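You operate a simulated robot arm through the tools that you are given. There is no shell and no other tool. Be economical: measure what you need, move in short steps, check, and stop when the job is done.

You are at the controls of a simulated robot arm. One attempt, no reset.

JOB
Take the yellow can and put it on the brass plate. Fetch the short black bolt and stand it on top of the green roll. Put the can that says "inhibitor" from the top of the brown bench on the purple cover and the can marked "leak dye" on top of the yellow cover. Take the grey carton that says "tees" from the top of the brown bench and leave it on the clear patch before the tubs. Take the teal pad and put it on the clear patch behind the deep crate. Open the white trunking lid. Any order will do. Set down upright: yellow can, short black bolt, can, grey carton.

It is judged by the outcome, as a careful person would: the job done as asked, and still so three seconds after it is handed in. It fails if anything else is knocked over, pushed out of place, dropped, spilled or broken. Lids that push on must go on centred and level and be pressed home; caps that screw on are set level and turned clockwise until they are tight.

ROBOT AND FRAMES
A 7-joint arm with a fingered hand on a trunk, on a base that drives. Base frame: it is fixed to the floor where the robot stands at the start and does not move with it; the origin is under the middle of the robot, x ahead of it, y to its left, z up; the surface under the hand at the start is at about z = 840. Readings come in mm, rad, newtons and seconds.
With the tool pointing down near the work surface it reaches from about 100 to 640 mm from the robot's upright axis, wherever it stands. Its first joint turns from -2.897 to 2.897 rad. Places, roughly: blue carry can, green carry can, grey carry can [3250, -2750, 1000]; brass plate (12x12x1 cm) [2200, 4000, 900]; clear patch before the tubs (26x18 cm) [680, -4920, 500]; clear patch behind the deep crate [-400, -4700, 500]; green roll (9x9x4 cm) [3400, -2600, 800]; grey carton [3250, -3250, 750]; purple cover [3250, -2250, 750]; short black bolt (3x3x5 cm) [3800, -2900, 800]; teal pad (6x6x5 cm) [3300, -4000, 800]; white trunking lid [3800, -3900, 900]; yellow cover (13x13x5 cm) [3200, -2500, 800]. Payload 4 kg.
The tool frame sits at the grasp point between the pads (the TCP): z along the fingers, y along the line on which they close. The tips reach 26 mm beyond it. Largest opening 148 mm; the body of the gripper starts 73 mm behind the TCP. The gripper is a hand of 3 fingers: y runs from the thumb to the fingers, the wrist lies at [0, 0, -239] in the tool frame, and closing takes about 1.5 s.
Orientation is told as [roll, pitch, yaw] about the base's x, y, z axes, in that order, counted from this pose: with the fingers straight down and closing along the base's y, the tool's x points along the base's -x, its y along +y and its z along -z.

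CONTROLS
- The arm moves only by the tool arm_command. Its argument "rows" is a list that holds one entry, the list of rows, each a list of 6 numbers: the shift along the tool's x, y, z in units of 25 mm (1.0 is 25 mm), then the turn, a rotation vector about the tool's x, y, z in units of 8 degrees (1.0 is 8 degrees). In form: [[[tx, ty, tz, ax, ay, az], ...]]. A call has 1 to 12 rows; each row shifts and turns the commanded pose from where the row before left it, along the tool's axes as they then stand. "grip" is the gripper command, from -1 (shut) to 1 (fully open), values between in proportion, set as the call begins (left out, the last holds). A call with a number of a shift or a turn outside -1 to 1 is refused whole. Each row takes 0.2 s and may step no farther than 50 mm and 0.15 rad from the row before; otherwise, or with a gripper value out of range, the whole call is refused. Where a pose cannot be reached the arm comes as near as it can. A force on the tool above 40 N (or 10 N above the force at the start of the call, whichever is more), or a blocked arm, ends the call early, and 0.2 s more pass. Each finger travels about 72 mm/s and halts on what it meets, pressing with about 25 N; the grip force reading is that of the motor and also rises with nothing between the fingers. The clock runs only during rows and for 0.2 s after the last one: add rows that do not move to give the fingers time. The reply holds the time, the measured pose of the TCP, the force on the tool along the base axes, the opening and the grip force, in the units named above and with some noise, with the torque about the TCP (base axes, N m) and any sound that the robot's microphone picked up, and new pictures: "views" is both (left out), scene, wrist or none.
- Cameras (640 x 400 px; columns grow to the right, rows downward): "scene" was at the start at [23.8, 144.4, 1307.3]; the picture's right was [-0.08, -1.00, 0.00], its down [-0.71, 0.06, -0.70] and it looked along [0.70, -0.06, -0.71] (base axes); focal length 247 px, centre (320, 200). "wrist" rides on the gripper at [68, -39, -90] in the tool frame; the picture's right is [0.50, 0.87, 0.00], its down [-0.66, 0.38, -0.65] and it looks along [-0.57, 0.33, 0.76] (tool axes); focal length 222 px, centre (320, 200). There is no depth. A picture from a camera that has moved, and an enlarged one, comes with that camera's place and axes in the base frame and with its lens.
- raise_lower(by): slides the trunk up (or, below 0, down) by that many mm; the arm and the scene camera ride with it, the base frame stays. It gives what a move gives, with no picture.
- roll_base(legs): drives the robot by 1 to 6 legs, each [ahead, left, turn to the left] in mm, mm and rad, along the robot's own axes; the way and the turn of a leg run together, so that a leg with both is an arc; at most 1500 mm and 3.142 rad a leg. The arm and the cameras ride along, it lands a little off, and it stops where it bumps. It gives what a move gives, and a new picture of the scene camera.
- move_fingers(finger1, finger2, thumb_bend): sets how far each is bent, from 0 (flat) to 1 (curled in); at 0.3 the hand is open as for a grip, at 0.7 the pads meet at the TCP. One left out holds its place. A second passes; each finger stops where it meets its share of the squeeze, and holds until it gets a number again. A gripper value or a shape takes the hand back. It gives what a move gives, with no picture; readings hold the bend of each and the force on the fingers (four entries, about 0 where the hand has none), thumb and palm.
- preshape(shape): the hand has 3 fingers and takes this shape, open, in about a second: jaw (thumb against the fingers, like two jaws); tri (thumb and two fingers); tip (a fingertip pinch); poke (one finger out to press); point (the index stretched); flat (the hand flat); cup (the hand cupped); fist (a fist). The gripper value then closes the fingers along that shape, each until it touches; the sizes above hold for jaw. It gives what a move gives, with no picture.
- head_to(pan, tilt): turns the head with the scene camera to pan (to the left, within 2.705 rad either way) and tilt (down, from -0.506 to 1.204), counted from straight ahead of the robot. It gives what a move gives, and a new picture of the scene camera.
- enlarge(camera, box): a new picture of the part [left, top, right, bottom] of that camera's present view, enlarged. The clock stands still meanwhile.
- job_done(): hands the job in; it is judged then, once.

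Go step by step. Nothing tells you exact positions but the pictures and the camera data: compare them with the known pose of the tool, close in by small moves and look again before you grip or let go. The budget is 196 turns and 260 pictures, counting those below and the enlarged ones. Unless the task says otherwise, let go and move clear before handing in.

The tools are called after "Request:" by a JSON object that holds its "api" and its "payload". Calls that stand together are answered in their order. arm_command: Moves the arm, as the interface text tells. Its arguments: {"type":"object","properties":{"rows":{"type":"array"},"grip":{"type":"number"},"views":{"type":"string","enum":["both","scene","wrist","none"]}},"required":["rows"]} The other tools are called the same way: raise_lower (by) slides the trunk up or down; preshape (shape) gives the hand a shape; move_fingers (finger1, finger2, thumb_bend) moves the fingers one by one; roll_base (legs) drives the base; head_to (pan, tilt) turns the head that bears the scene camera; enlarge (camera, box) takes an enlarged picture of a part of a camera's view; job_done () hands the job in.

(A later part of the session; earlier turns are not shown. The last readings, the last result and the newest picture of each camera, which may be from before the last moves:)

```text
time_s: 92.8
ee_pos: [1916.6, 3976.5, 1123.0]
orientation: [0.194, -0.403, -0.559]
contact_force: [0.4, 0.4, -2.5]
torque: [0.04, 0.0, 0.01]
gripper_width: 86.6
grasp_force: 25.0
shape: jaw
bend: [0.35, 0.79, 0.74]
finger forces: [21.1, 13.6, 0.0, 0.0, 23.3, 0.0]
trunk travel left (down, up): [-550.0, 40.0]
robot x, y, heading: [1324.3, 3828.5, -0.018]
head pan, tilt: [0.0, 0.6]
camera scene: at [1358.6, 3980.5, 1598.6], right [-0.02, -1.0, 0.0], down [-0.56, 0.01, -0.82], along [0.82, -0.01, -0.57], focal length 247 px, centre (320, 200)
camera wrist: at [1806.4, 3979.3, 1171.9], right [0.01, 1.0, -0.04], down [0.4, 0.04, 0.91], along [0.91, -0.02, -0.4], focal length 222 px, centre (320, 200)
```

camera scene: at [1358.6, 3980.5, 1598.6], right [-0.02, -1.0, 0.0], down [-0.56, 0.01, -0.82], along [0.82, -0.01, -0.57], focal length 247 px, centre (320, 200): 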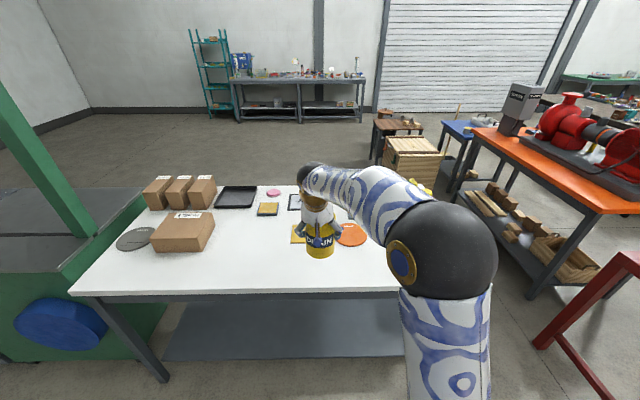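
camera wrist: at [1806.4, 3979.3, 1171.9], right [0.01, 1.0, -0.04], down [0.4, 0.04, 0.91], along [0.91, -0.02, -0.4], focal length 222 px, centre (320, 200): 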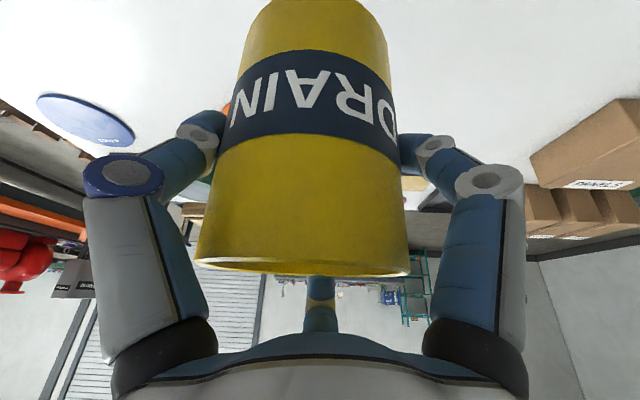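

Request:
{"api": "enlarge", "payload": {"camera": "scene", "box": [240, 180, 400, 280]}}

```text
4.00 times, centred on (320, 230) of scene
camera zoom: at [1358.6, 3980.5, 1598.6], right [-0.02, -1.0, 0.0], down [-0.56, 0.01, -0.82], along [0.82, -0.01, -0.57], focal length 988 px, centre (320, 80)
```

zoom: 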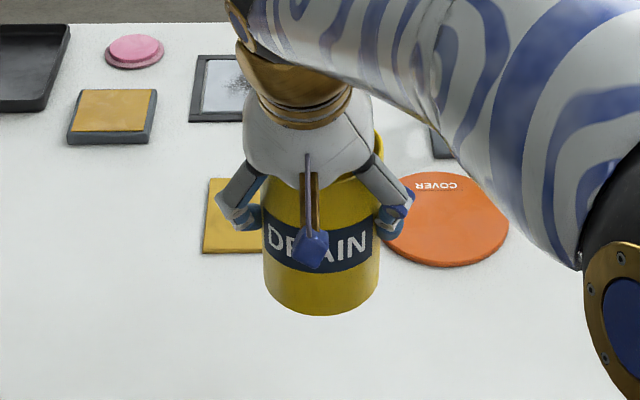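

The can is upright now and the plate centre is about (2173, 4034, ~845), next to an orange cover. I drive so the can hangs above it.

Request:
{"api": "roll_base", "payload": {"legs": [[230, 63, 0.017]]}}

Request:
{"api": "raise_lower", "payload": {"by": -100}}

Request:
{"api": "head_to", "payload": {"pan": 0.0, "tilt": 0.75}}

Request:
{"api": "enlarge", "payload": {"camera": "scene", "box": [240, 120, 400, 220]}}

```text
time_s: 94.6
ee_pos: [2141.5, 4044.3, 1121.6]
orientation: [0.194, -0.404, -0.543]
contact_force: [0.1, 1.1, -1.8]
torque: [-0.02, -0.04, -0.01]
gripper_width: 87.0
grasp_force: 25.2
shape: jaw
bend: [0.35, 0.79, 0.74]
finger forces: [20.9, 13.6, 0.0, 0.1, 23.1, 0.0]
trunk travel left (down, up): [-550.0, 40.0]
robot x, y, heading: [1550.2, 3889.9, 0.001]
head pan, tilt: [0.0, 0.6]
camera scene: at [1583.3, 4041.2, 1598.5], right [0.0, -1.0, 0.0], down [-0.57, 0.0, -0.82], along [0.82, 0.0, -0.57], focal length 247 px, centre (320, 200)
```

scene: 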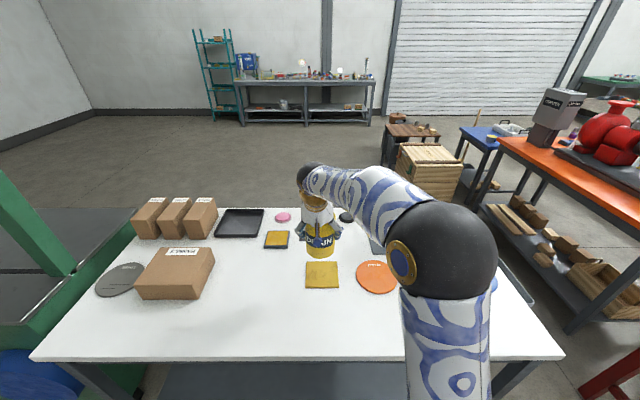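

```text
time_s: 95.9
ee_pos: [2139.0, 4046.5, 1024.1]
orientation: [0.193, -0.404, -0.542]
contact_force: [0.7, -0.1, -2.7]
torque: [0.01, -0.01, -0.01]
gripper_width: 86.8
grasp_force: 25.0
shape: jaw
bend: [0.35, 0.79, 0.74]
finger forces: [20.9, 13.5, 0.0, 0.0, 23.3, 0.0]
trunk travel left (down, up): [-450.0, 140.0]
robot x, y, heading: [1550.0, 3889.9, 0.0]
head pan, tilt: [0.0, 0.6]
```

```text
time_s: 96.6
ee_pos: [2140.2, 4046.0, 1021.9]
orientation: [0.193, -0.403, -0.544]
contact_force: [-0.1, -0.1, -2.7]
torque: [0.02, 0.0, 0.0]
gripper_width: 86.7
grasp_force: 24.9
shape: jaw
bend: [0.35, 0.79, 0.74]
finger forces: [21.0, 13.5, 0.0, 0.0, 23.2, 0.0]
trunk travel left (down, up): [-450.0, 140.0]
robot x, y, heading: [1550.7, 3887.7, -0.002]
head pan, tilt: [0.0, 0.75]
camera scene: at [1577.1, 4041.0, 1485.7], right [0.0, -1.0, 0.0], down [-0.68, 0.0, -0.73], along [0.73, 0.0, -0.68], focal length 247 px, centre (320, 200)
```

scene: 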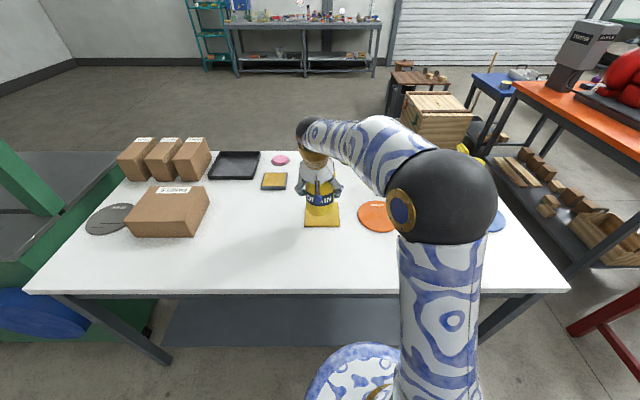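

```text
4.00 times, centred on (320, 170) of scene
camera zoom: at [1577.1, 4041.0, 1485.7], right [0.0, -1.0, 0.0], down [-0.68, 0.0, -0.73], along [0.73, 0.0, -0.68], focal length 988 px, centre (320, 320)
```

zoom: 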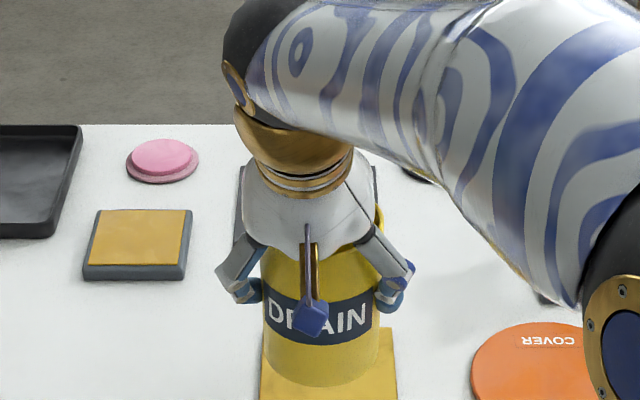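

Plate centre comes to (2176, 4034, 848); the can's base is at about (2136, 4040, 930). Shift 38 mm forward, 6 mm right, then lower partway.

Request:
{"api": "arm_command", "payload": {"rows": [[[-0.66, 0.24, 0.32, 0, 0, 0], [-0.66, 0.24, 0.32, 0, 0, 0], [0, 0, 0, 0, 0, 0]]], "views": "none"}}

Request:
{"api": "raise_lower", "payload": {"by": -60}}

Request:
{"api": "enlarge", "payload": {"camera": "scene", "box": [240, 120, 400, 220]}}

Request:
{"api": "enlarge", "payload": {"camera": "wrist", "box": [0, 0, 640, 400]}}

```text
time_s: 97.4
ee_pos: [2178.9, 4039.8, 1022.6]
orientation: [0.194, -0.403, -0.543]
contact_force: [-0.1, 0.6, -2.8]
torque: [-0.04, -0.03, -0.03]
gripper_width: 86.9
grasp_force: 25.3
shape: jaw
bend: [0.35, 0.79, 0.74]
finger forces: [21.1, 13.4, 0.0, 0.0, 23.2, 0.0]
trunk travel left (down, up): [-450.0, 140.0]
robot x, y, heading: [1550.3, 3886.5, -0.001]
head pan, tilt: [0.0, 0.75]
```

```text
time_s: 98.4
ee_pos: [2179.1, 4040.4, 963.3]
orientation: [0.193, -0.403, -0.541]
contact_force: [0.0, 0.2, -3.0]
torque: [0.01, -0.06, 0.01]
gripper_width: 87.0
grasp_force: 24.8
shape: jaw
bend: [0.35, 0.79, 0.74]
finger forces: [21.1, 13.5, 0.1, 0.0, 23.3, 0.0]
trunk travel left (down, up): [-390.0, 200.0]
robot x, y, heading: [1551.7, 3891.8, -0.002]
head pan, tilt: [0.0, 0.75]
```

```text
4.00 times, centred on (320, 170) of scene
camera zoom: at [1577.0, 4040.9, 1425.7], right [0.0, -1.0, 0.0], down [-0.68, 0.0, -0.73], along [0.73, 0.0, -0.68], focal length 988 px, centre (320, 320)
```

zoom: 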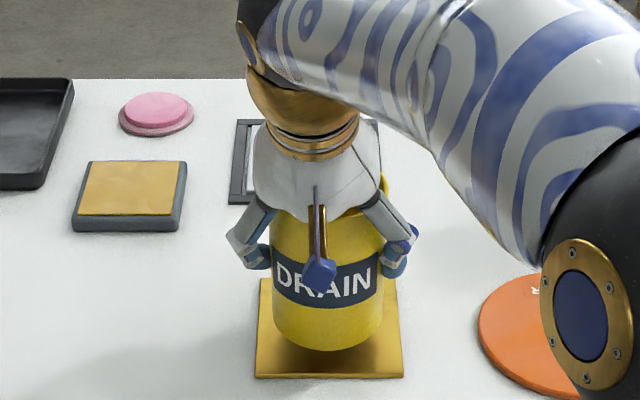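

```text
1.00 times, centred on (320, 200) of wrist (not enlarged: the box is as wide or as high as the picture)
camera zoom: at [2069.2, 4041.9, 1011.9], right [-0.01, 1.0, -0.04], down [0.4, 0.04, 0.91], along [0.92, -0.01, -0.4], focal length 222 px, centre (320, 200)
```

zoom: 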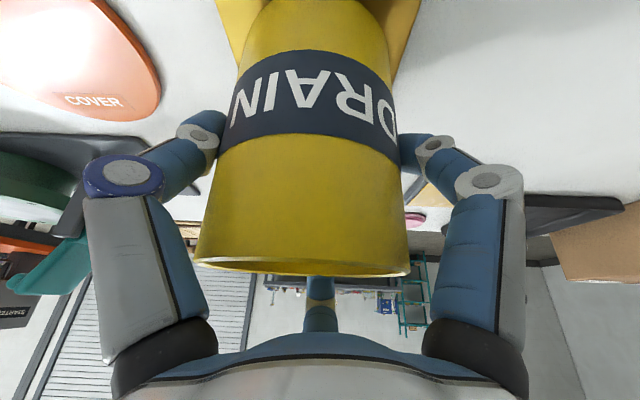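

Aligned within ~8 mm; shift 8 mm forward and lower slowly.

Request:
{"api": "arm_command", "payload": {"rows": [[[-0.25, 0.15, 0.13, 0, 0, 0], [0.13, -0.08, 0.33, 0, 0, 0], [0.13, -0.08, 0.33, 0, 0, 0], [0, 0, 0, 0, 0, 0]]], "views": "none"}}

Request:
{"api": "arm_command", "payload": {"rows": [[[0.03, -0.017, 0.073, 0, 0, 0], [0, 0, 0, 0, 0, 0]]], "views": "none"}}

Request:
{"api": "arm_command", "payload": {"rows": [[[0.03, -0.017, 0.073, 0, 0, 0], [0, 0, 0, 0, 0, 0]]], "views": "none"}}

Request:
{"api": "enlarge", "payload": {"camera": "scene", "box": [240, 120, 400, 220]}}

```text
time_s: 99.4
ee_pos: [2186.9, 4038.9, 945.3]
orientation: [0.195, -0.404, -0.542]
contact_force: [0.4, -0.3, 1.6]
torque: [0.0, -0.09, -0.01]
gripper_width: 86.7
grasp_force: 25.1
shape: jaw
bend: [0.35, 0.79, 0.74]
finger forces: [21.1, 12.7, 0.1, 0.1, 23.3, 0.1]
trunk travel left (down, up): [-390.0, 200.0]
robot x, y, heading: [1550.1, 3887.4, 0.001]
head pan, tilt: [0.0, 0.75]
```

```text
time_s: 100.0
ee_pos: [2185.1, 4038.7, 943.4]
orientation: [0.196, -0.404, -0.545]
contact_force: [-2.2, 1.1, 3.4]
torque: [0.0, -0.02, -0.02]
gripper_width: 86.3
grasp_force: 25.2
shape: jaw
bend: [0.35, 0.79, 0.74]
finger forces: [21.6, 11.9, 0.0, 0.0, 23.5, 0.0]
trunk travel left (down, up): [-390.0, 200.0]
robot x, y, heading: [1549.7, 3890.7, -0.005]
head pan, tilt: [0.0, 0.75]
```

```text
time_s: 100.6
ee_pos: [2187.1, 4039.5, 942.8]
orientation: [0.195, -0.404, -0.543]
contact_force: [-1.6, -0.2, 10.7]
torque: [-0.21, 0.01, 0.05]
gripper_width: 86.2
grasp_force: 24.4
shape: jaw
bend: [0.35, 0.79, 0.74]
finger forces: [22.0, 12.9, 0.0, 0.0, 24.5, 0.0]
trunk travel left (down, up): [-390.0, 200.0]
robot x, y, heading: [1551.7, 3886.2, 0.002]
head pan, tilt: [0.0, 0.75]
```

```text
4.00 times, centred on (320, 170) of scene
camera zoom: at [1575.8, 4040.7, 1425.9], right [0.0, -1.0, 0.0], down [-0.68, 0.0, -0.73], along [0.73, 0.0, -0.68], focal length 988 px, centre (320, 320)
```

zoom: 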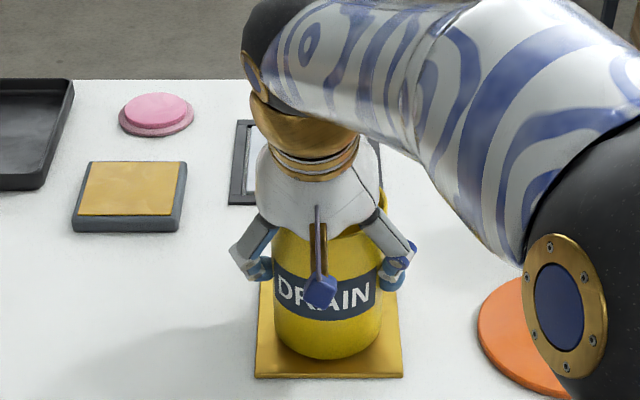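

Contact felt (11 N). Release and look.

Request:
{"api": "arm_command", "payload": {"rows": [[[0, 0, 0, 0, 0, 0], [0, 0, 0, 0, 0, 0], [0, 0, 0, 0, 0, 0], [0, 0, 0, 0, 0, 0], [0, 0, 0, 0, 0, 0], [0, 0, 0, 0, 0, 0]]], "grip": 1, "views": "wrist"}}

Request:
{"api": "arm_command", "payload": {"rows": [[[0, 0, -0.6, 0, 0, 0], [0, 0, -0.8, 0, 0, 0], [0, 0, -1, 0, 0, 0], [0, 0, -1, 0, 0, 0], [0, 0, -1, 0, 0, 0], [0, 0, -1, 0, 0, 0], [0, 0, -1, 0, 0, 0]]], "views": "both"}}

```text
time_s: 102.0
ee_pos: [2187.5, 4039.4, 941.5]
orientation: [0.194, -0.403, -0.542]
contact_force: [-0.3, 0.2, -0.3]
torque: [-0.02, -0.02, -0.02]
gripper_width: 148.0
grasp_force: 0.1
shape: jaw
bend: [0.3, 0.3, 0.3]
finger forces: [0.0, 0.1, 0.1, 0.0, 0.0, 0.0]
trunk travel left (down, up): [-390.0, 200.0]
robot x, y, heading: [1550.3, 3887.2, 0.0]
head pan, tilt: [0.0, 0.75]
camera wrist: at [2076.8, 4041.3, 990.4], right [-0.01, 1.0, -0.04], down [0.4, 0.04, 0.91], along [0.92, -0.01, -0.4], focal length 222 px, centre (320, 200)
```

wrist: 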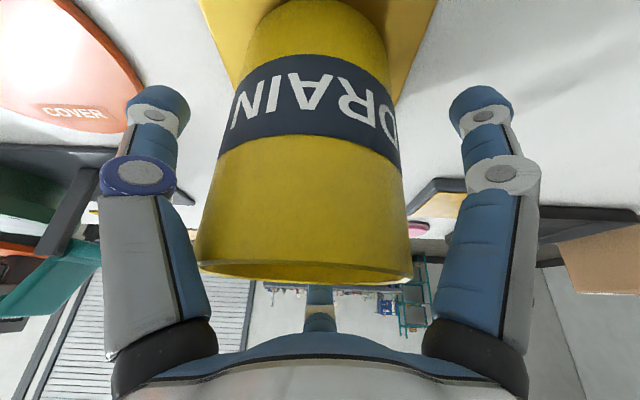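

```text
time_s: 103.6
ee_pos: [2117.0, 4042.6, 1086.5]
orientation: [0.194, -0.402, -0.544]
contact_force: [-0.1, 0.4, 0.7]
torque: [-0.01, 0.0, 0.0]
gripper_width: 147.9
grasp_force: 0.0
shape: jaw
bend: [0.3, 0.3, 0.3]
finger forces: [0.0, 0.0, 0.1, 0.0, 0.1, 0.0]
trunk travel left (down, up): [-390.0, 200.0]
robot x, y, heading: [1547.4, 3889.5, -0.003]
head pan, tilt: [0.0, 0.75]
camera scene: at [1576.8, 4040.9, 1425.7], right [0.0, -1.0, 0.0], down [-0.68, 0.0, -0.73], along [0.73, 0.0, -0.68], focal length 247 px, centre (320, 200)
camera wrist: at [2007.5, 4045.2, 1135.8], right [-0.01, 1.0, -0.04], down [0.4, 0.04, 0.91], along [0.92, -0.01, -0.4], focal length 222 px, centre (320, 200)
```

scene: 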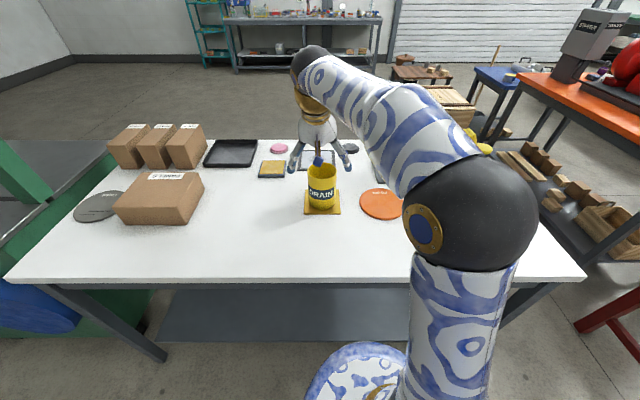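
wrist: 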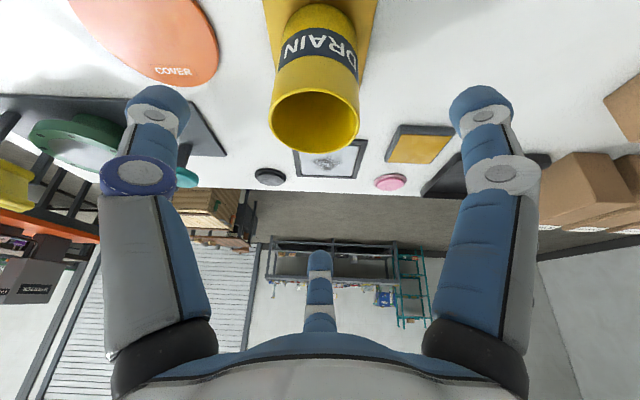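

The can stands upright and centred on the plate. Now drive back the way I came, toward the south side.

Request:
{"api": "roll_base", "payload": {"legs": [[-420, 0, 0], [-700, 1030, 0], [-1450, 0, 0], [0, -1350, 0], [0, -1300, 0], [600, -1200, 0]]}}

Request:
{"api": "roll_base", "payload": {"legs": [[0, -1100, 0], [0, -500, 0]]}}

Request:
{"api": "head_to", "payload": {"pan": -1.4, "tilt": 0.6}}

```text
time_s: 137.5
ee_pos: [193.1, 1201.7, 1086.5]
orientation: [0.194, -0.403, -0.544]
contact_force: [0.2, 0.1, -0.6]
torque: [-0.02, 0.02, 0.02]
gripper_width: 147.6
grasp_force: 0.1
shape: jaw
bend: [0.3, 0.3, 0.3]
finger forces: [0.0, 0.0, 0.1, 0.0, 0.0, 0.0]
trunk travel left (down, up): [-390.0, 200.0]
robot x, y, heading: [-374.0, 1049.0, -0.001]
head pan, tilt: [0.0, 0.75]
camera scene: at [-348.4, 1199.4, 1425.7], right [0.0, -1.0, 0.0], down [-0.68, 0.0, -0.73], along [0.73, 0.0, -0.68], focal length 247 px, centre (320, 200)
```

scene: 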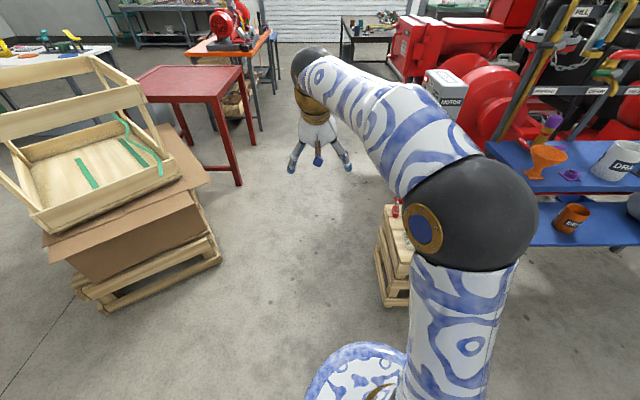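

```text
time_s: 145.7
ee_pos: [214.4, -392.4, 1086.0]
orientation: [0.193, -0.403, -0.521]
contact_force: [-0.2, 0.4, -0.1]
torque: [-0.02, -0.04, 0.0]
gripper_width: 148.0
grasp_force: 0.0
shape: jaw
bend: [0.3, 0.3, 0.3]
finger forces: [0.0, 0.0, 0.1, 0.0, 0.1, 0.1]
trunk travel left (down, up): [-390.0, 200.0]
robot x, y, heading: [-349.6, -558.1, 0.021]
head pan, tilt: [0.0, 0.75]
camera scene: at [-325.4, -406.3, 1425.7], right [0.02, -1.0, 0.0], down [-0.68, -0.01, -0.73], along [0.73, 0.02, -0.68], focal length 247 px, centre (320, 200)
```

scene: 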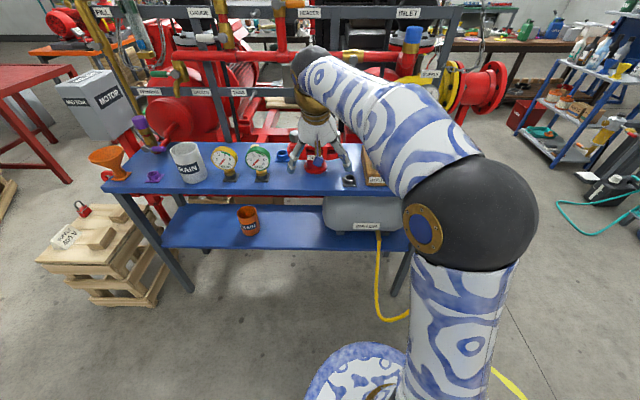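

```text
time_s: 147.2
ee_pos: [214.2, -392.6, 1087.3]
orientation: [0.194, -0.402, -0.522]
contact_force: [0.7, 0.2, -0.4]
torque: [0.01, 0.03, 0.02]
gripper_width: 147.9
grasp_force: 0.1
shape: jaw
bend: [0.3, 0.3, 0.3]
finger forces: [0.1, 0.1, 0.0, 0.0, 0.1, 0.1]
trunk travel left (down, up): [-390.0, 200.0]
robot x, y, heading: [-348.4, -559.1, 0.022]
head pan, tilt: [-1.4, 0.6]
camera scene: at [-391.3, -494.8, 1438.6], right [-0.98, -0.19, 0.0], down [-0.11, 0.55, -0.83], along [0.16, -0.81, -0.56], focal length 247 px, centre (320, 200)
```

scene: 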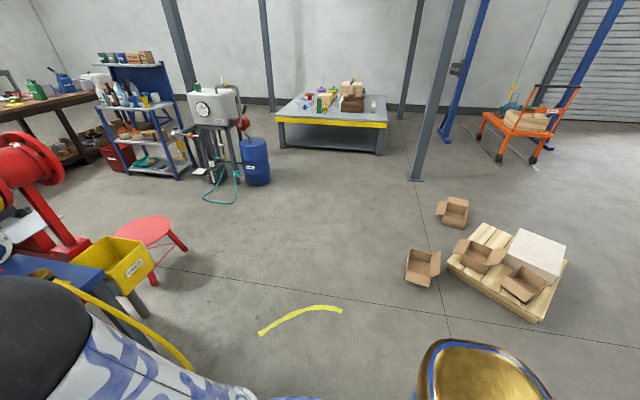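

Request:
{"api": "enlarge", "payload": {"camera": "scene", "box": [200, 260, 440, 400]}}

Request:
{"api": "head_to", "payload": {"pan": -1.0, "tilt": 0.9}}

```text
2.67 times, centred on (320, 330) of scene
camera zoom: at [-391.3, -494.8, 1438.6], right [-0.98, -0.19, 0.0], down [-0.11, 0.55, -0.83], along [0.16, -0.81, -0.56], focal length 659 px, centre (320, -147)
```

zoom: 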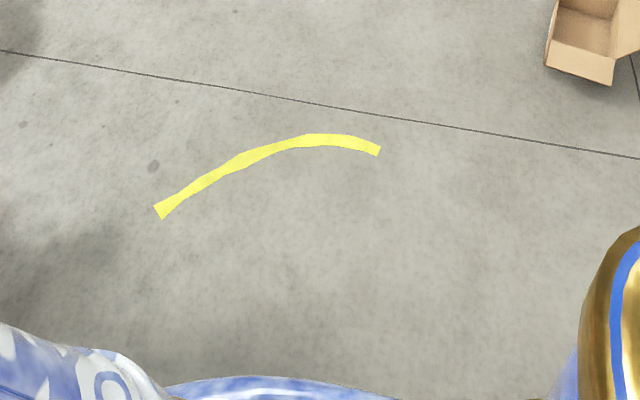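

```text
time_s: 148.1
ee_pos: [215.2, -392.0, 1086.1]
orientation: [0.194, -0.403, -0.523]
contact_force: [0.8, -0.5, 0.4]
torque: [0.02, 0.02, -0.01]
gripper_width: 147.9
grasp_force: 0.0
shape: jaw
bend: [0.3, 0.3, 0.3]
finger forces: [0.0, 0.0, 0.0, 0.1, 0.0, 0.1]
trunk travel left (down, up): [-390.0, 200.0]
robot x, y, heading: [-350.1, -557.0, 0.022]
head pan, tilt: [-1.0, 0.901]
camera scene: at [-366.2, -470.8, 1413.9], right [-0.83, -0.56, 0.0], down [-0.44, 0.65, -0.62], along [0.35, -0.52, -0.78], focal length 247 px, centre (320, 200)
```

scene: 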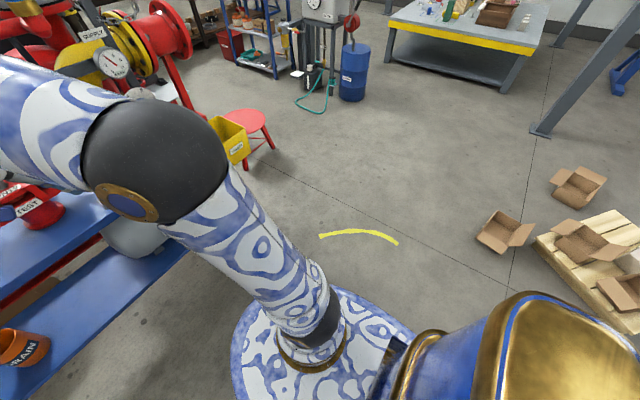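

The yellow arc is only paint on the floor. I drive over it to the south and look east.

Request:
{"api": "roll_base", "payload": {"legs": [[100, -1450, -0.02]]}}

Request:
{"api": "head_to", "payload": {"pan": -0.15, "tilt": 0.35}}

Request:
{"api": "head_to", "payload": {"pan": -1.0, "tilt": 0.4}}

```text
time_s: 155.3
ee_pos: [340.4, -1842.0, 1087.3]
orientation: [0.193, -0.403, -0.527]
contact_force: [-0.1, -0.4, -0.5]
torque: [0.02, -0.02, 0.02]
gripper_width: 147.8
grasp_force: 0.0
shape: jaw
bend: [0.3, 0.3, 0.3]
finger forces: [0.0, 0.1, 0.0, 0.1, 0.0, 0.1]
trunk travel left (down, up): [-390.0, 200.0]
robot x, y, heading: [-220.6, -2005.5, 0.014]
head pan, tilt: [-1.0, 0.901]
camera scene: at [-240.0, -1918.1, 1413.8], right [-0.83, -0.55, 0.0], down [-0.43, 0.65, -0.62], along [0.34, -0.52, -0.78], focal length 247 px, centre (320, 200)
```

scene: 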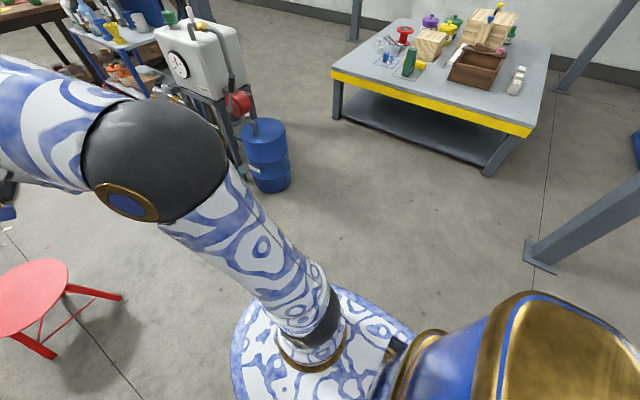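

```text
time_s: 156.5
ee_pos: [341.7, -1842.7, 1087.0]
orientation: [0.193, -0.403, -0.528]
contact_force: [0.7, 0.6, -0.4]
torque: [0.01, -0.01, 0.0]
gripper_width: 147.9
grasp_force: 0.0
shape: jaw
bend: [0.3, 0.3, 0.3]
finger forces: [0.0, 0.0, 0.0, 0.1, 0.1, 0.0]
trunk travel left (down, up): [-390.0, 200.0]
robot x, y, heading: [-225.0, -2006.1, 0.017]
head pan, tilt: [-0.15, 0.351]
camera scene: at [-189.5, -1867.8, 1461.3], right [-0.13, -0.99, 0.0], down [-0.34, 0.05, -0.94], along [0.93, -0.13, -0.34], focal length 247 px, centre (320, 200)
```

scene: 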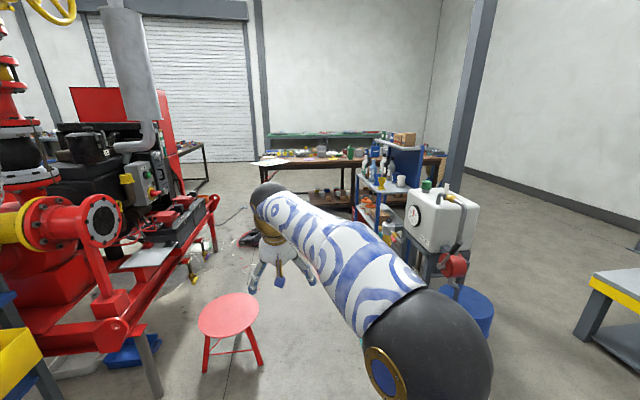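

```text
time_s: 157.6
ee_pos: [341.2, -1842.8, 1087.0]
orientation: [0.193, -0.403, -0.525]
contact_force: [-0.4, -0.1, -0.4]
torque: [0.01, -0.03, 0.0]
gripper_width: 147.8
grasp_force: 0.0
shape: jaw
bend: [0.3, 0.3, 0.3]
finger forces: [0.1, 0.0, 0.0, 0.0, 0.1, 0.1]
trunk travel left (down, up): [-390.0, 200.0]
robot x, y, heading: [-222.8, -2007.6, 0.013]
head pan, tilt: [-1.0, 0.4]
camera scene: at [-230.4, -1932.4, 1456.8], right [-0.83, -0.55, 0.0], down [-0.22, 0.32, -0.92], along [0.51, -0.77, -0.39], focal length 247 px, centre (320, 200)
```

scene: 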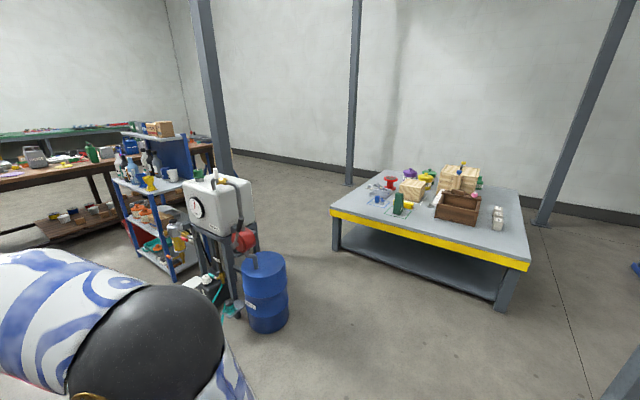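

Passage between drum and yellow-striped table (y ≈ -3340) looks wide enough for the base. I go that way, then look toward the brown bench.

Request:
{"api": "roll_base", "payload": {"legs": [[0, -1335, -0.013]]}}

Request:
{"api": "head_to", "payload": {"pan": 0.0, "tilt": 0.7}}

```text
time_s: 164.3
ee_pos: [375.4, -3162.4, 1086.8]
orientation: [0.194, -0.402, -0.503]
contact_force: [0.3, -0.3, -0.4]
torque: [-0.02, -0.03, 0.01]
gripper_width: 147.7
grasp_force: 0.0
shape: jaw
bend: [0.3, 0.3, 0.3]
finger forces: [0.0, 0.1, 0.1, 0.1, 0.0, 0.0]
trunk travel left (down, up): [-390.0, 200.0]
robot x, y, heading: [-187.3, -3341.8, 0.041]
head pan, tilt: [-1.0, 0.4]
camera scene: at [-194.6, -3265.0, 1456.8], right [-0.82, -0.57, 0.0], down [-0.22, 0.32, -0.92], along [0.53, -0.75, -0.39], focal length 247 px, centre (320, 200)
```

scene: 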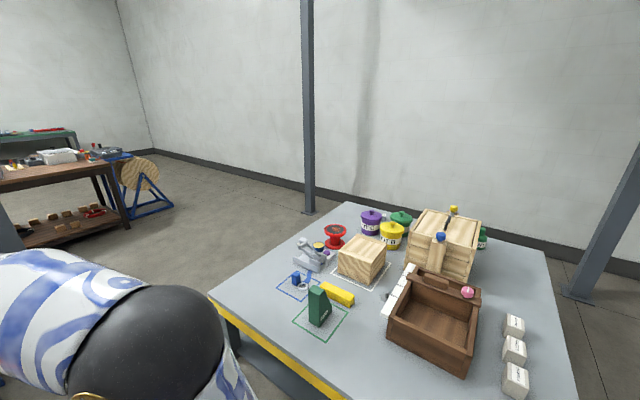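

```text
time_s: 165.6
ee_pos: [374.8, -3161.8, 1086.4]
orientation: [0.193, -0.404, -0.502]
contact_force: [0.4, 0.0, 0.9]
torque: [0.02, 0.01, 0.02]
gripper_width: 147.9
grasp_force: 0.0
shape: jaw
bend: [0.3, 0.3, 0.3]
finger forces: [0.0, 0.0, 0.0, 0.1, 0.0, 0.0]
trunk travel left (down, up): [-390.0, 200.0]
robot x, y, heading: [-186.1, -3340.3, 0.041]
head pan, tilt: [0.0, 0.7]
camera scene: at [-162.8, -3185.8, 1430.0], right [0.04, -1.0, 0.0], down [-0.64, -0.03, -0.77], along [0.76, 0.03, -0.64], focal length 247 px, centre (320, 200)
```

scene: 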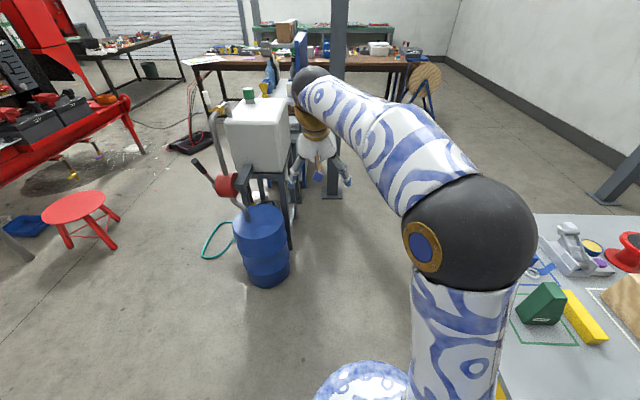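

There is a grey post near (1600, -3200), so I turn the arm to the right before passing, then look at the brown bench.

Request:
{"api": "roll_base", "payload": {"legs": [[0, 0, -0.94], [917, 1059, 0], [624, 143, 0]]}}

Request:
{"api": "head_to", "payload": {"pan": 0.9, "tilt": 0.35}}

Request:
{"api": "head_to", "payload": {"pan": 1.6, "tilt": 0.4}}

```text
time_s: 178.1
ee_pos: [2185.9, -4125.6, 1086.6]
orientation: [0.196, -0.401, -1.433]
contact_force: [-0.3, -0.2, 0.5]
torque: [0.0, -0.02, -0.03]
gripper_width: 147.7
grasp_force: 0.0
shape: jaw
bend: [0.3, 0.3, 0.3]
finger forces: [0.0, 0.1, 0.1, 0.0, 0.0, 0.1]
trunk travel left (down, up): [-390.0, 200.0]
robot x, y, heading: [1711.5, -3780.2, -0.886]
head pan, tilt: [0.0, 0.7]
camera scene: at [1844.7, -3706.7, 1430.0], right [-0.78, -0.63, 0.0], down [-0.41, 0.5, -0.76], along [0.48, -0.59, -0.64], focal length 247 px, centre (320, 200)
```

scene: 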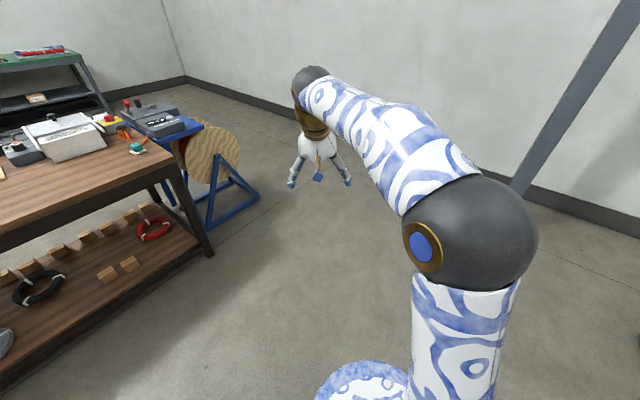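

```text
time_s: 179.3
ee_pos: [2186.0, -4125.0, 1086.1]
orientation: [0.194, -0.402, -1.431]
contact_force: [0.4, 0.0, -0.8]
torque: [-0.01, -0.03, 0.01]
gripper_width: 147.7
grasp_force: 0.0
shape: jaw
bend: [0.3, 0.3, 0.3]
finger forces: [0.0, 0.0, 0.1, 0.0, 0.0, 0.0]
trunk travel left (down, up): [-390.0, 200.0]
robot x, y, heading: [1708.0, -3779.9, -0.886]
head pan, tilt: [0.901, 0.351]
camera scene: at [1884.2, -3639.7, 1461.3], right [0.01, -1.0, 0.0], down [-0.34, 0.0, -0.94], along [0.94, 0.01, -0.34], focal length 247 px, centre (320, 200)
```

scene: 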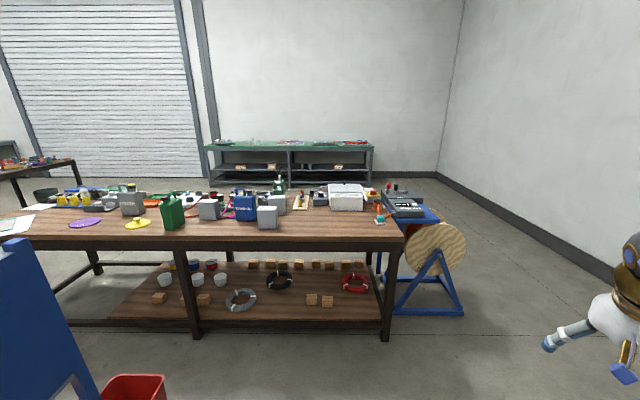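

```text
time_s: 180.3
ee_pos: [2185.9, -4124.7, 1086.1]
orientation: [0.193, -0.402, -1.431]
contact_force: [0.6, 0.1, -0.6]
torque: [0.0, 0.01, 0.02]
gripper_width: 148.0
grasp_force: 0.0
shape: jaw
bend: [0.3, 0.3, 0.3]
finger forces: [0.1, 0.0, 0.0, 0.0, 0.1, 0.0]
trunk travel left (down, up): [-390.0, 200.0]
robot x, y, heading: [1709.2, -3784.3, -0.888]
head pan, tilt: [1.6, 0.4]
camera scene: at [1861.2, -3580.3, 1456.8], right [0.65, -0.76, 0.0], down [-0.29, -0.25, -0.92], along [0.7, 0.6, -0.39], focal length 247 px, centre (320, 200)
```

scene: 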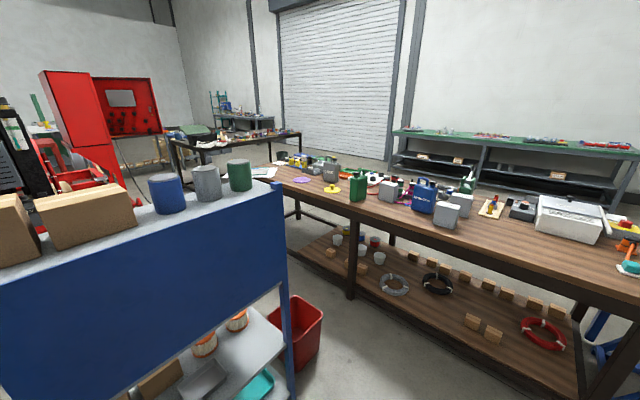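

The brown bench (front x≈3010, y -4050…-2100) carries the listed things. I read labels with enlarged views.

Request:
{"api": "enlarge", "payload": {"camera": "scene", "box": [260, 140, 420, 240]}}

Request:
{"api": "enlarge", "payload": {"camera": "scene", "box": [380, 150, 540, 250]}}

Request:
{"api": "enlarge", "payload": {"camera": "scene", "box": [500, 170, 640, 280]}}

```text
4.00 times, centred on (340, 190) of scene
camera zoom: at [1861.2, -3580.3, 1456.8], right [0.65, -0.76, 0.0], down [-0.29, -0.25, -0.92], along [0.7, 0.6, -0.39], focal length 988 px, centre (240, 240)
```

zoom: 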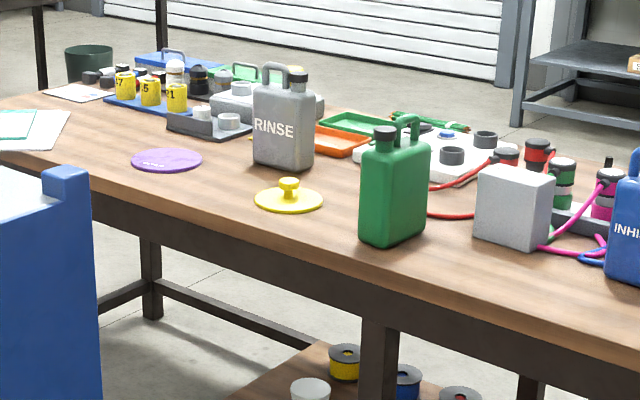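

```text
4.00 times, centred on (460, 200) of scene
camera zoom: at [1861.2, -3580.3, 1456.8], right [0.65, -0.76, 0.0], down [-0.29, -0.25, -0.92], along [0.7, 0.6, -0.39], focal length 988 px, centre (-240, 200)
```

zoom: 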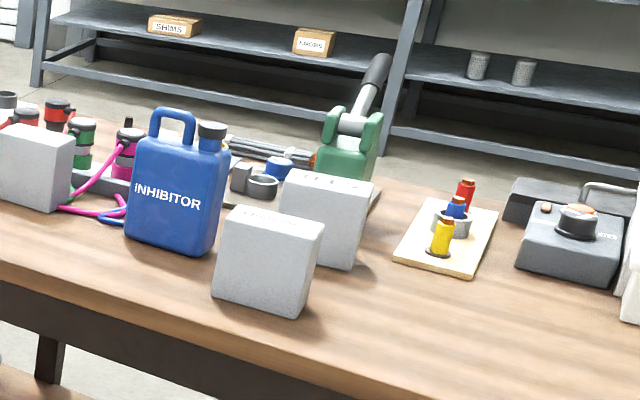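

```text
3.64 times, centred on (570, 225) of scene
camera zoom: at [1861.2, -3580.3, 1456.8], right [0.65, -0.76, 0.0], down [-0.29, -0.25, -0.92], along [0.7, 0.6, -0.39], focal length 898 px, centre (-589, 109)
```

zoom: 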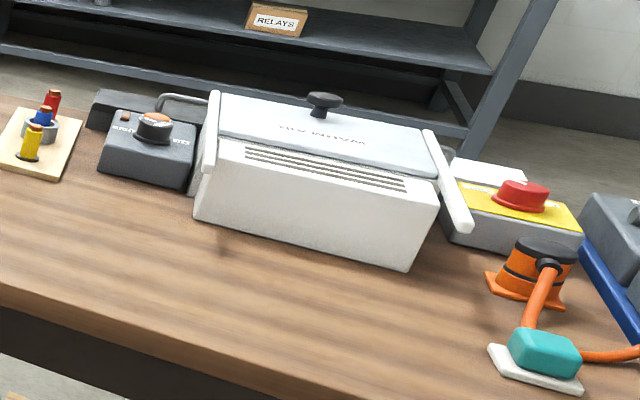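

Blue can = INHIBITOR, grey = RINSE; the green can must be checked. I turn to face the bench's south end, and point the hand straight down.

Request:
{"api": "roll_base", "payload": {"legs": [[0, 0, 0.888], [850, -20, 0]]}}

Request:
{"api": "arm_command", "payload": {"rows": [[[0, 0, 0, 0.345, 0.7, 0.06], [0, 0, 0, 0.345, 0.7, 0.06], [0, 0, 0, 0.345, 0.7, 0.06], [0, 0, 0, 0.345, 0.7, 0.06], [0, 0, 0, 0, 0, 0]]], "views": "wrist"}}

Request:
{"api": "head_to", "payload": {"pan": -0.15, "tilt": 0.7}}

```text
time_s: 187.2
ee_pos: [3129.8, -3625.1, 1087.3]
orientation: [0.195, -0.402, -0.524]
contact_force: [1.0, 0.0, 0.1]
torque: [0.03, 0.01, 0.0]
gripper_width: 148.1
grasp_force: 0.1
shape: jaw
bend: [0.3, 0.3, 0.3]
finger forces: [0.0, 0.1, 0.0, 0.0, 0.0, 0.0]
trunk travel left (down, up): [-390.0, 200.0]
robot x, y, heading: [2566.8, -3790.0, 0.022]
head pan, tilt: [1.6, 0.4]
camera scene: at [2502.3, -3546.0, 1456.8], right [1.0, 0.05, 0.0], down [0.02, -0.39, -0.92], along [-0.04, 0.92, -0.39], focal length 247 px, centre (320, 200)
```

scene: 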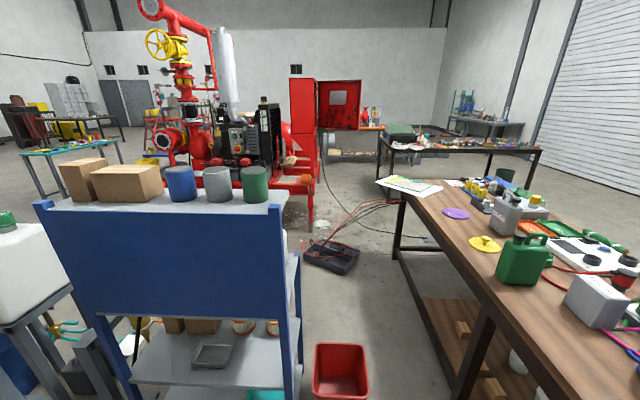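

```text
time_s: 188.4
ee_pos: [3130.1, -3626.2, 1087.1]
orientation: [-0.001, -0.01, -0.523]
contact_force: [-0.3, 0.1, -0.3]
torque: [0.0, 0.03, 0.01]
gripper_width: 147.9
grasp_force: 0.2
shape: jaw
bend: [0.3, 0.3, 0.3]
finger forces: [0.0, 0.0, 0.0, 0.1, 0.0, 0.1]
trunk travel left (down, up): [-390.0, 200.0]
robot x, y, heading: [2561.7, -3787.4, 0.021]
head pan, tilt: [1.6, 0.4]
camera wrist: at [3050.7, -3624.1, 1177.6], right [0.0, 1.0, -0.01], down [0.75, 0.01, 0.66], along [0.66, 0.0, -0.75], focal length 222 px, centre (320, 200)
```

wrist: 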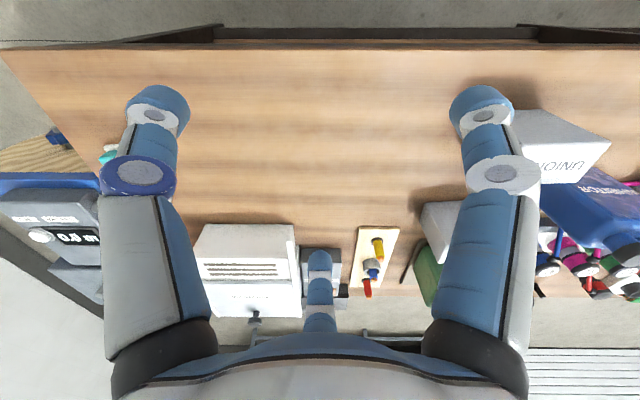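

```text
time_s: 190.2
ee_pos: [3129.6, -3625.5, 1086.7]
orientation: [-0.002, -0.011, -0.522]
contact_force: [-0.1, 0.7, 0.7]
torque: [-0.01, -0.02, 0.02]
gripper_width: 148.1
grasp_force: 0.0
shape: jaw
bend: [0.3, 0.3, 0.3]
finger forces: [0.0, 0.0, 0.0, 0.0, 0.0, 0.1]
trunk travel left (down, up): [-390.0, 200.0]
robot x, y, heading: [2568.1, -3790.8, 0.017]
head pan, tilt: [-0.15, 0.7]
camera scene: at [2591.0, -3649.7, 1430.0], right [-0.13, -0.99, 0.0], down [-0.64, 0.08, -0.76], along [0.76, -0.1, -0.64], focal length 247 px, centre (320, 200)
```

scene: 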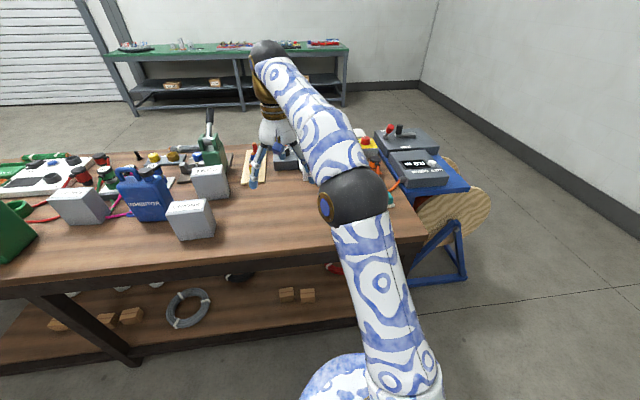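

Request:
{"api": "enlarge", "payload": {"camera": "scene", "box": [40, 130, 240, 255]}}

Request:
{"api": "enlarge", "payload": {"camera": "wrist", "box": [400, 90, 640, 300]}}

```text
3.20 times, centred on (140, 192) of scene
camera zoom: at [2591.0, -3649.7, 1430.0], right [-0.13, -0.99, 0.0], down [-0.64, 0.08, -0.76], along [0.76, -0.1, -0.64], focal length 790 px, centre (896, 224)
```

zoom: 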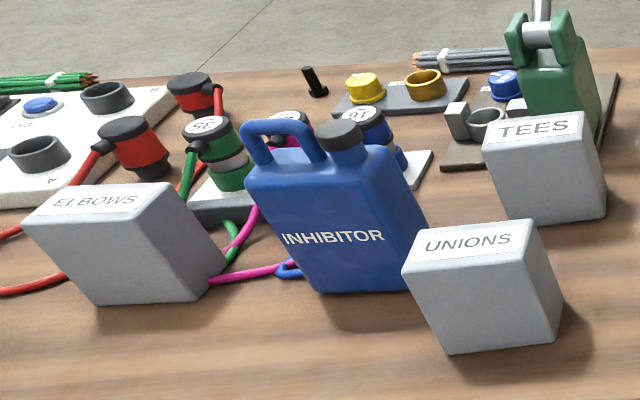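

```text
1.90 times, centred on (520, 195) of wrist
camera zoom: at [3050.5, -3624.1, 1177.6], right [0.0, 1.0, -0.01], down [0.75, 0.01, 0.66], along [0.66, 0.0, -0.75], focal length 423 px, centre (-61, 210)
```

zoom: 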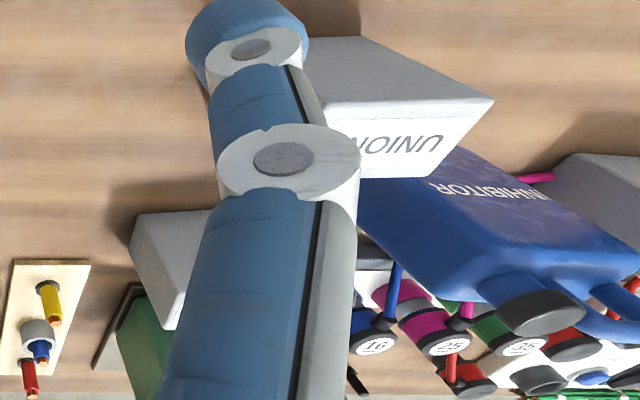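

TEES is the box right of the blue can, near (3400, -3340). I raise a bit and drive in front of it, then look from above.

Request:
{"api": "raise_lower", "payload": {"by": 100}}

Request:
{"api": "roll_base", "payload": {"legs": [[110, 300, -0.017]]}}

Request:
{"api": "enlarge", "payload": {"camera": "wrist", "box": [0, 0, 640, 400]}}

```text
time_s: 191.5
ee_pos: [3129.8, -3625.4, 1187.5]
orientation: [-0.002, -0.013, -0.523]
contact_force: [-0.4, 0.5, 0.4]
torque: [0.0, -0.01, 0.03]
gripper_width: 147.7
grasp_force: 0.0
shape: jaw
bend: [0.3, 0.3, 0.3]
finger forces: [0.0, 0.0, 0.0, 0.0, 0.0, 0.1]
trunk travel left (down, up): [-490.0, 100.0]
robot x, y, heading: [2566.5, -3791.6, 0.017]
head pan, tilt: [-0.15, 0.7]
```

```text
time_s: 193.7
ee_pos: [3237.6, -3331.6, 1186.9]
orientation: [-0.003, -0.012, -0.537]
contact_force: [-0.3, 0.0, 0.7]
torque: [-0.01, 0.01, -0.02]
gripper_width: 147.8
grasp_force: 0.1
shape: jaw
bend: [0.3, 0.3, 0.3]
finger forces: [0.0, 0.0, 0.0, 0.1, 0.1, 0.1]
trunk travel left (down, up): [-490.0, 100.0]
robot x, y, heading: [2674.3, -3486.1, 0.003]
head pan, tilt: [-0.15, 0.7]
camera scene: at [2699.3, -3348.9, 1529.9], right [-0.15, -0.99, 0.0], down [-0.64, 0.09, -0.76], along [0.76, -0.11, -0.64], focal length 247 px, centre (320, 200)
```

scene: 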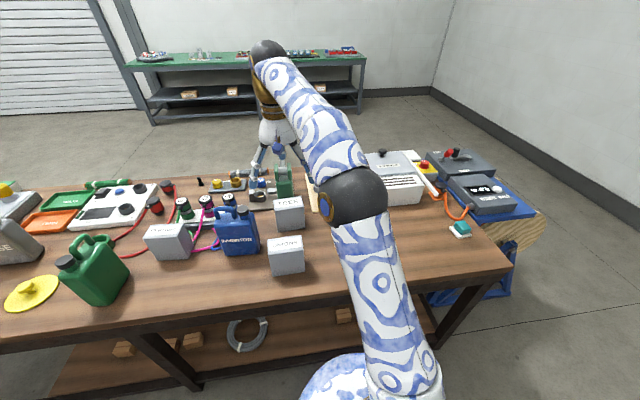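

```text
1.00 times, centred on (320, 200) of wrist (not enlarged: the box is as wide or as high as the picture)
camera zoom: at [3159.2, -3329.6, 1277.6], right [0.01, 1.0, -0.01], down [0.75, 0.0, 0.66], along [0.66, -0.01, -0.75], focal length 222 px, centre (320, 200)
```

zoom: 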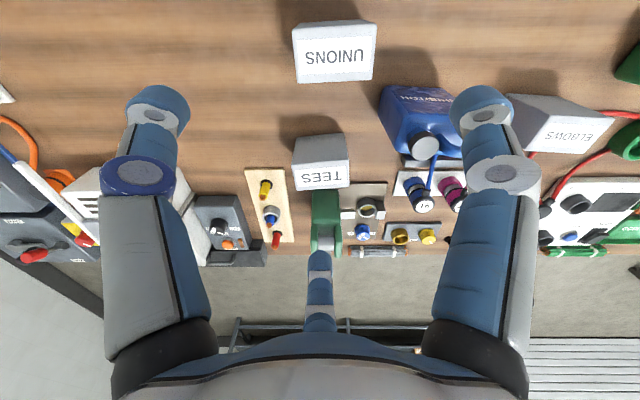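

TEES top centre ≈ (3405, -3332, 931), about 101×52 mm, a clamp just behind it. I'll grip with one finger on its front face and two on its sides; rotate the hand −60° and move closer.

Request:
{"api": "arm_command", "payload": {"rows": [[[0, 0, 0, 0, 0, -0.94], [0, 0, 0, 0, 0, -0.94], [0, 0, 0, 0, 0, -0.94], [0, 0, 0, 0, 0, -0.94], [0, 0, 0, 0, 0, -0.94], [0, 0, 0, 0, 0, -0.94], [0, 0, 0, 0, 0, -0.94], [0, 0, 0, 0, 0, -0.94], [0, 0, 0, 0, 0, 0]]], "views": "none"}}

Request:
{"api": "roll_base", "payload": {"legs": [[75, 100, 0]]}}

Request:
{"api": "enlarge", "payload": {"camera": "wrist", "box": [0, 0, 640, 400]}}

```text
time_s: 195.7
ee_pos: [3238.3, -3332.5, 1187.2]
orientation: [-0.013, -0.003, 0.515]
contact_force: [-0.8, -0.8, 0.0]
torque: [-0.03, 0.01, 0.01]
gripper_width: 147.8
grasp_force: 0.0
shape: jaw
bend: [0.3, 0.3, 0.3]
finger forces: [0.0, 0.0, 0.0, 0.1, 0.0, 0.1]
trunk travel left (down, up): [-490.0, 100.0]
robot x, y, heading: [2676.3, -3489.2, 0.004]
head pan, tilt: [-0.15, 0.7]
```

```text
time_s: 196.9
ee_pos: [3313.5, -3231.4, 1187.5]
orientation: [-0.013, -0.004, 0.515]
contact_force: [-0.6, 0.2, 0.7]
torque: [-0.01, 0.0, 0.03]
gripper_width: 148.0
grasp_force: 0.0
shape: jaw
bend: [0.3, 0.3, 0.3]
finger forces: [0.0, 0.1, 0.0, 0.1, 0.0, 0.0]
trunk travel left (down, up): [-490.0, 100.0]
robot x, y, heading: [2745.6, -3387.5, 0.006]
head pan, tilt: [-0.15, 0.7]
camera scene: at [2774.9, -3249.9, 1529.9], right [-0.15, -0.99, 0.0], down [-0.64, 0.09, -0.76], along [0.76, -0.11, -0.64], focal length 247 px, centre (320, 200)
```

scene: 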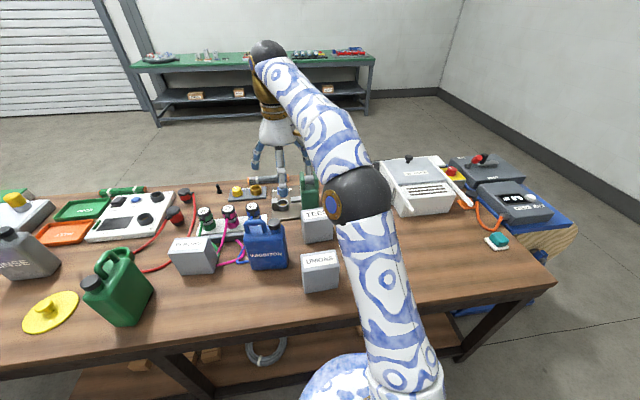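

```text
1.00 times, centred on (320, 200) of wrist (not enlarged: the box is as wide or as high as the picture)
camera zoom: at [3273.5, -3298.4, 1278.2], right [-0.86, 0.51, -0.01], down [0.38, 0.66, 0.65], along [0.34, 0.56, -0.76], focal length 222 px, centre (320, 200)
```

zoom: 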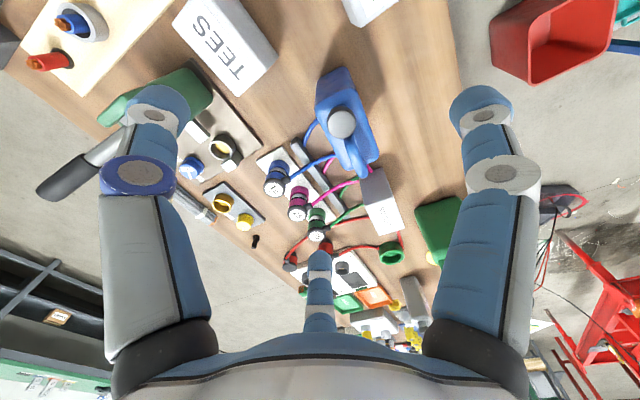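

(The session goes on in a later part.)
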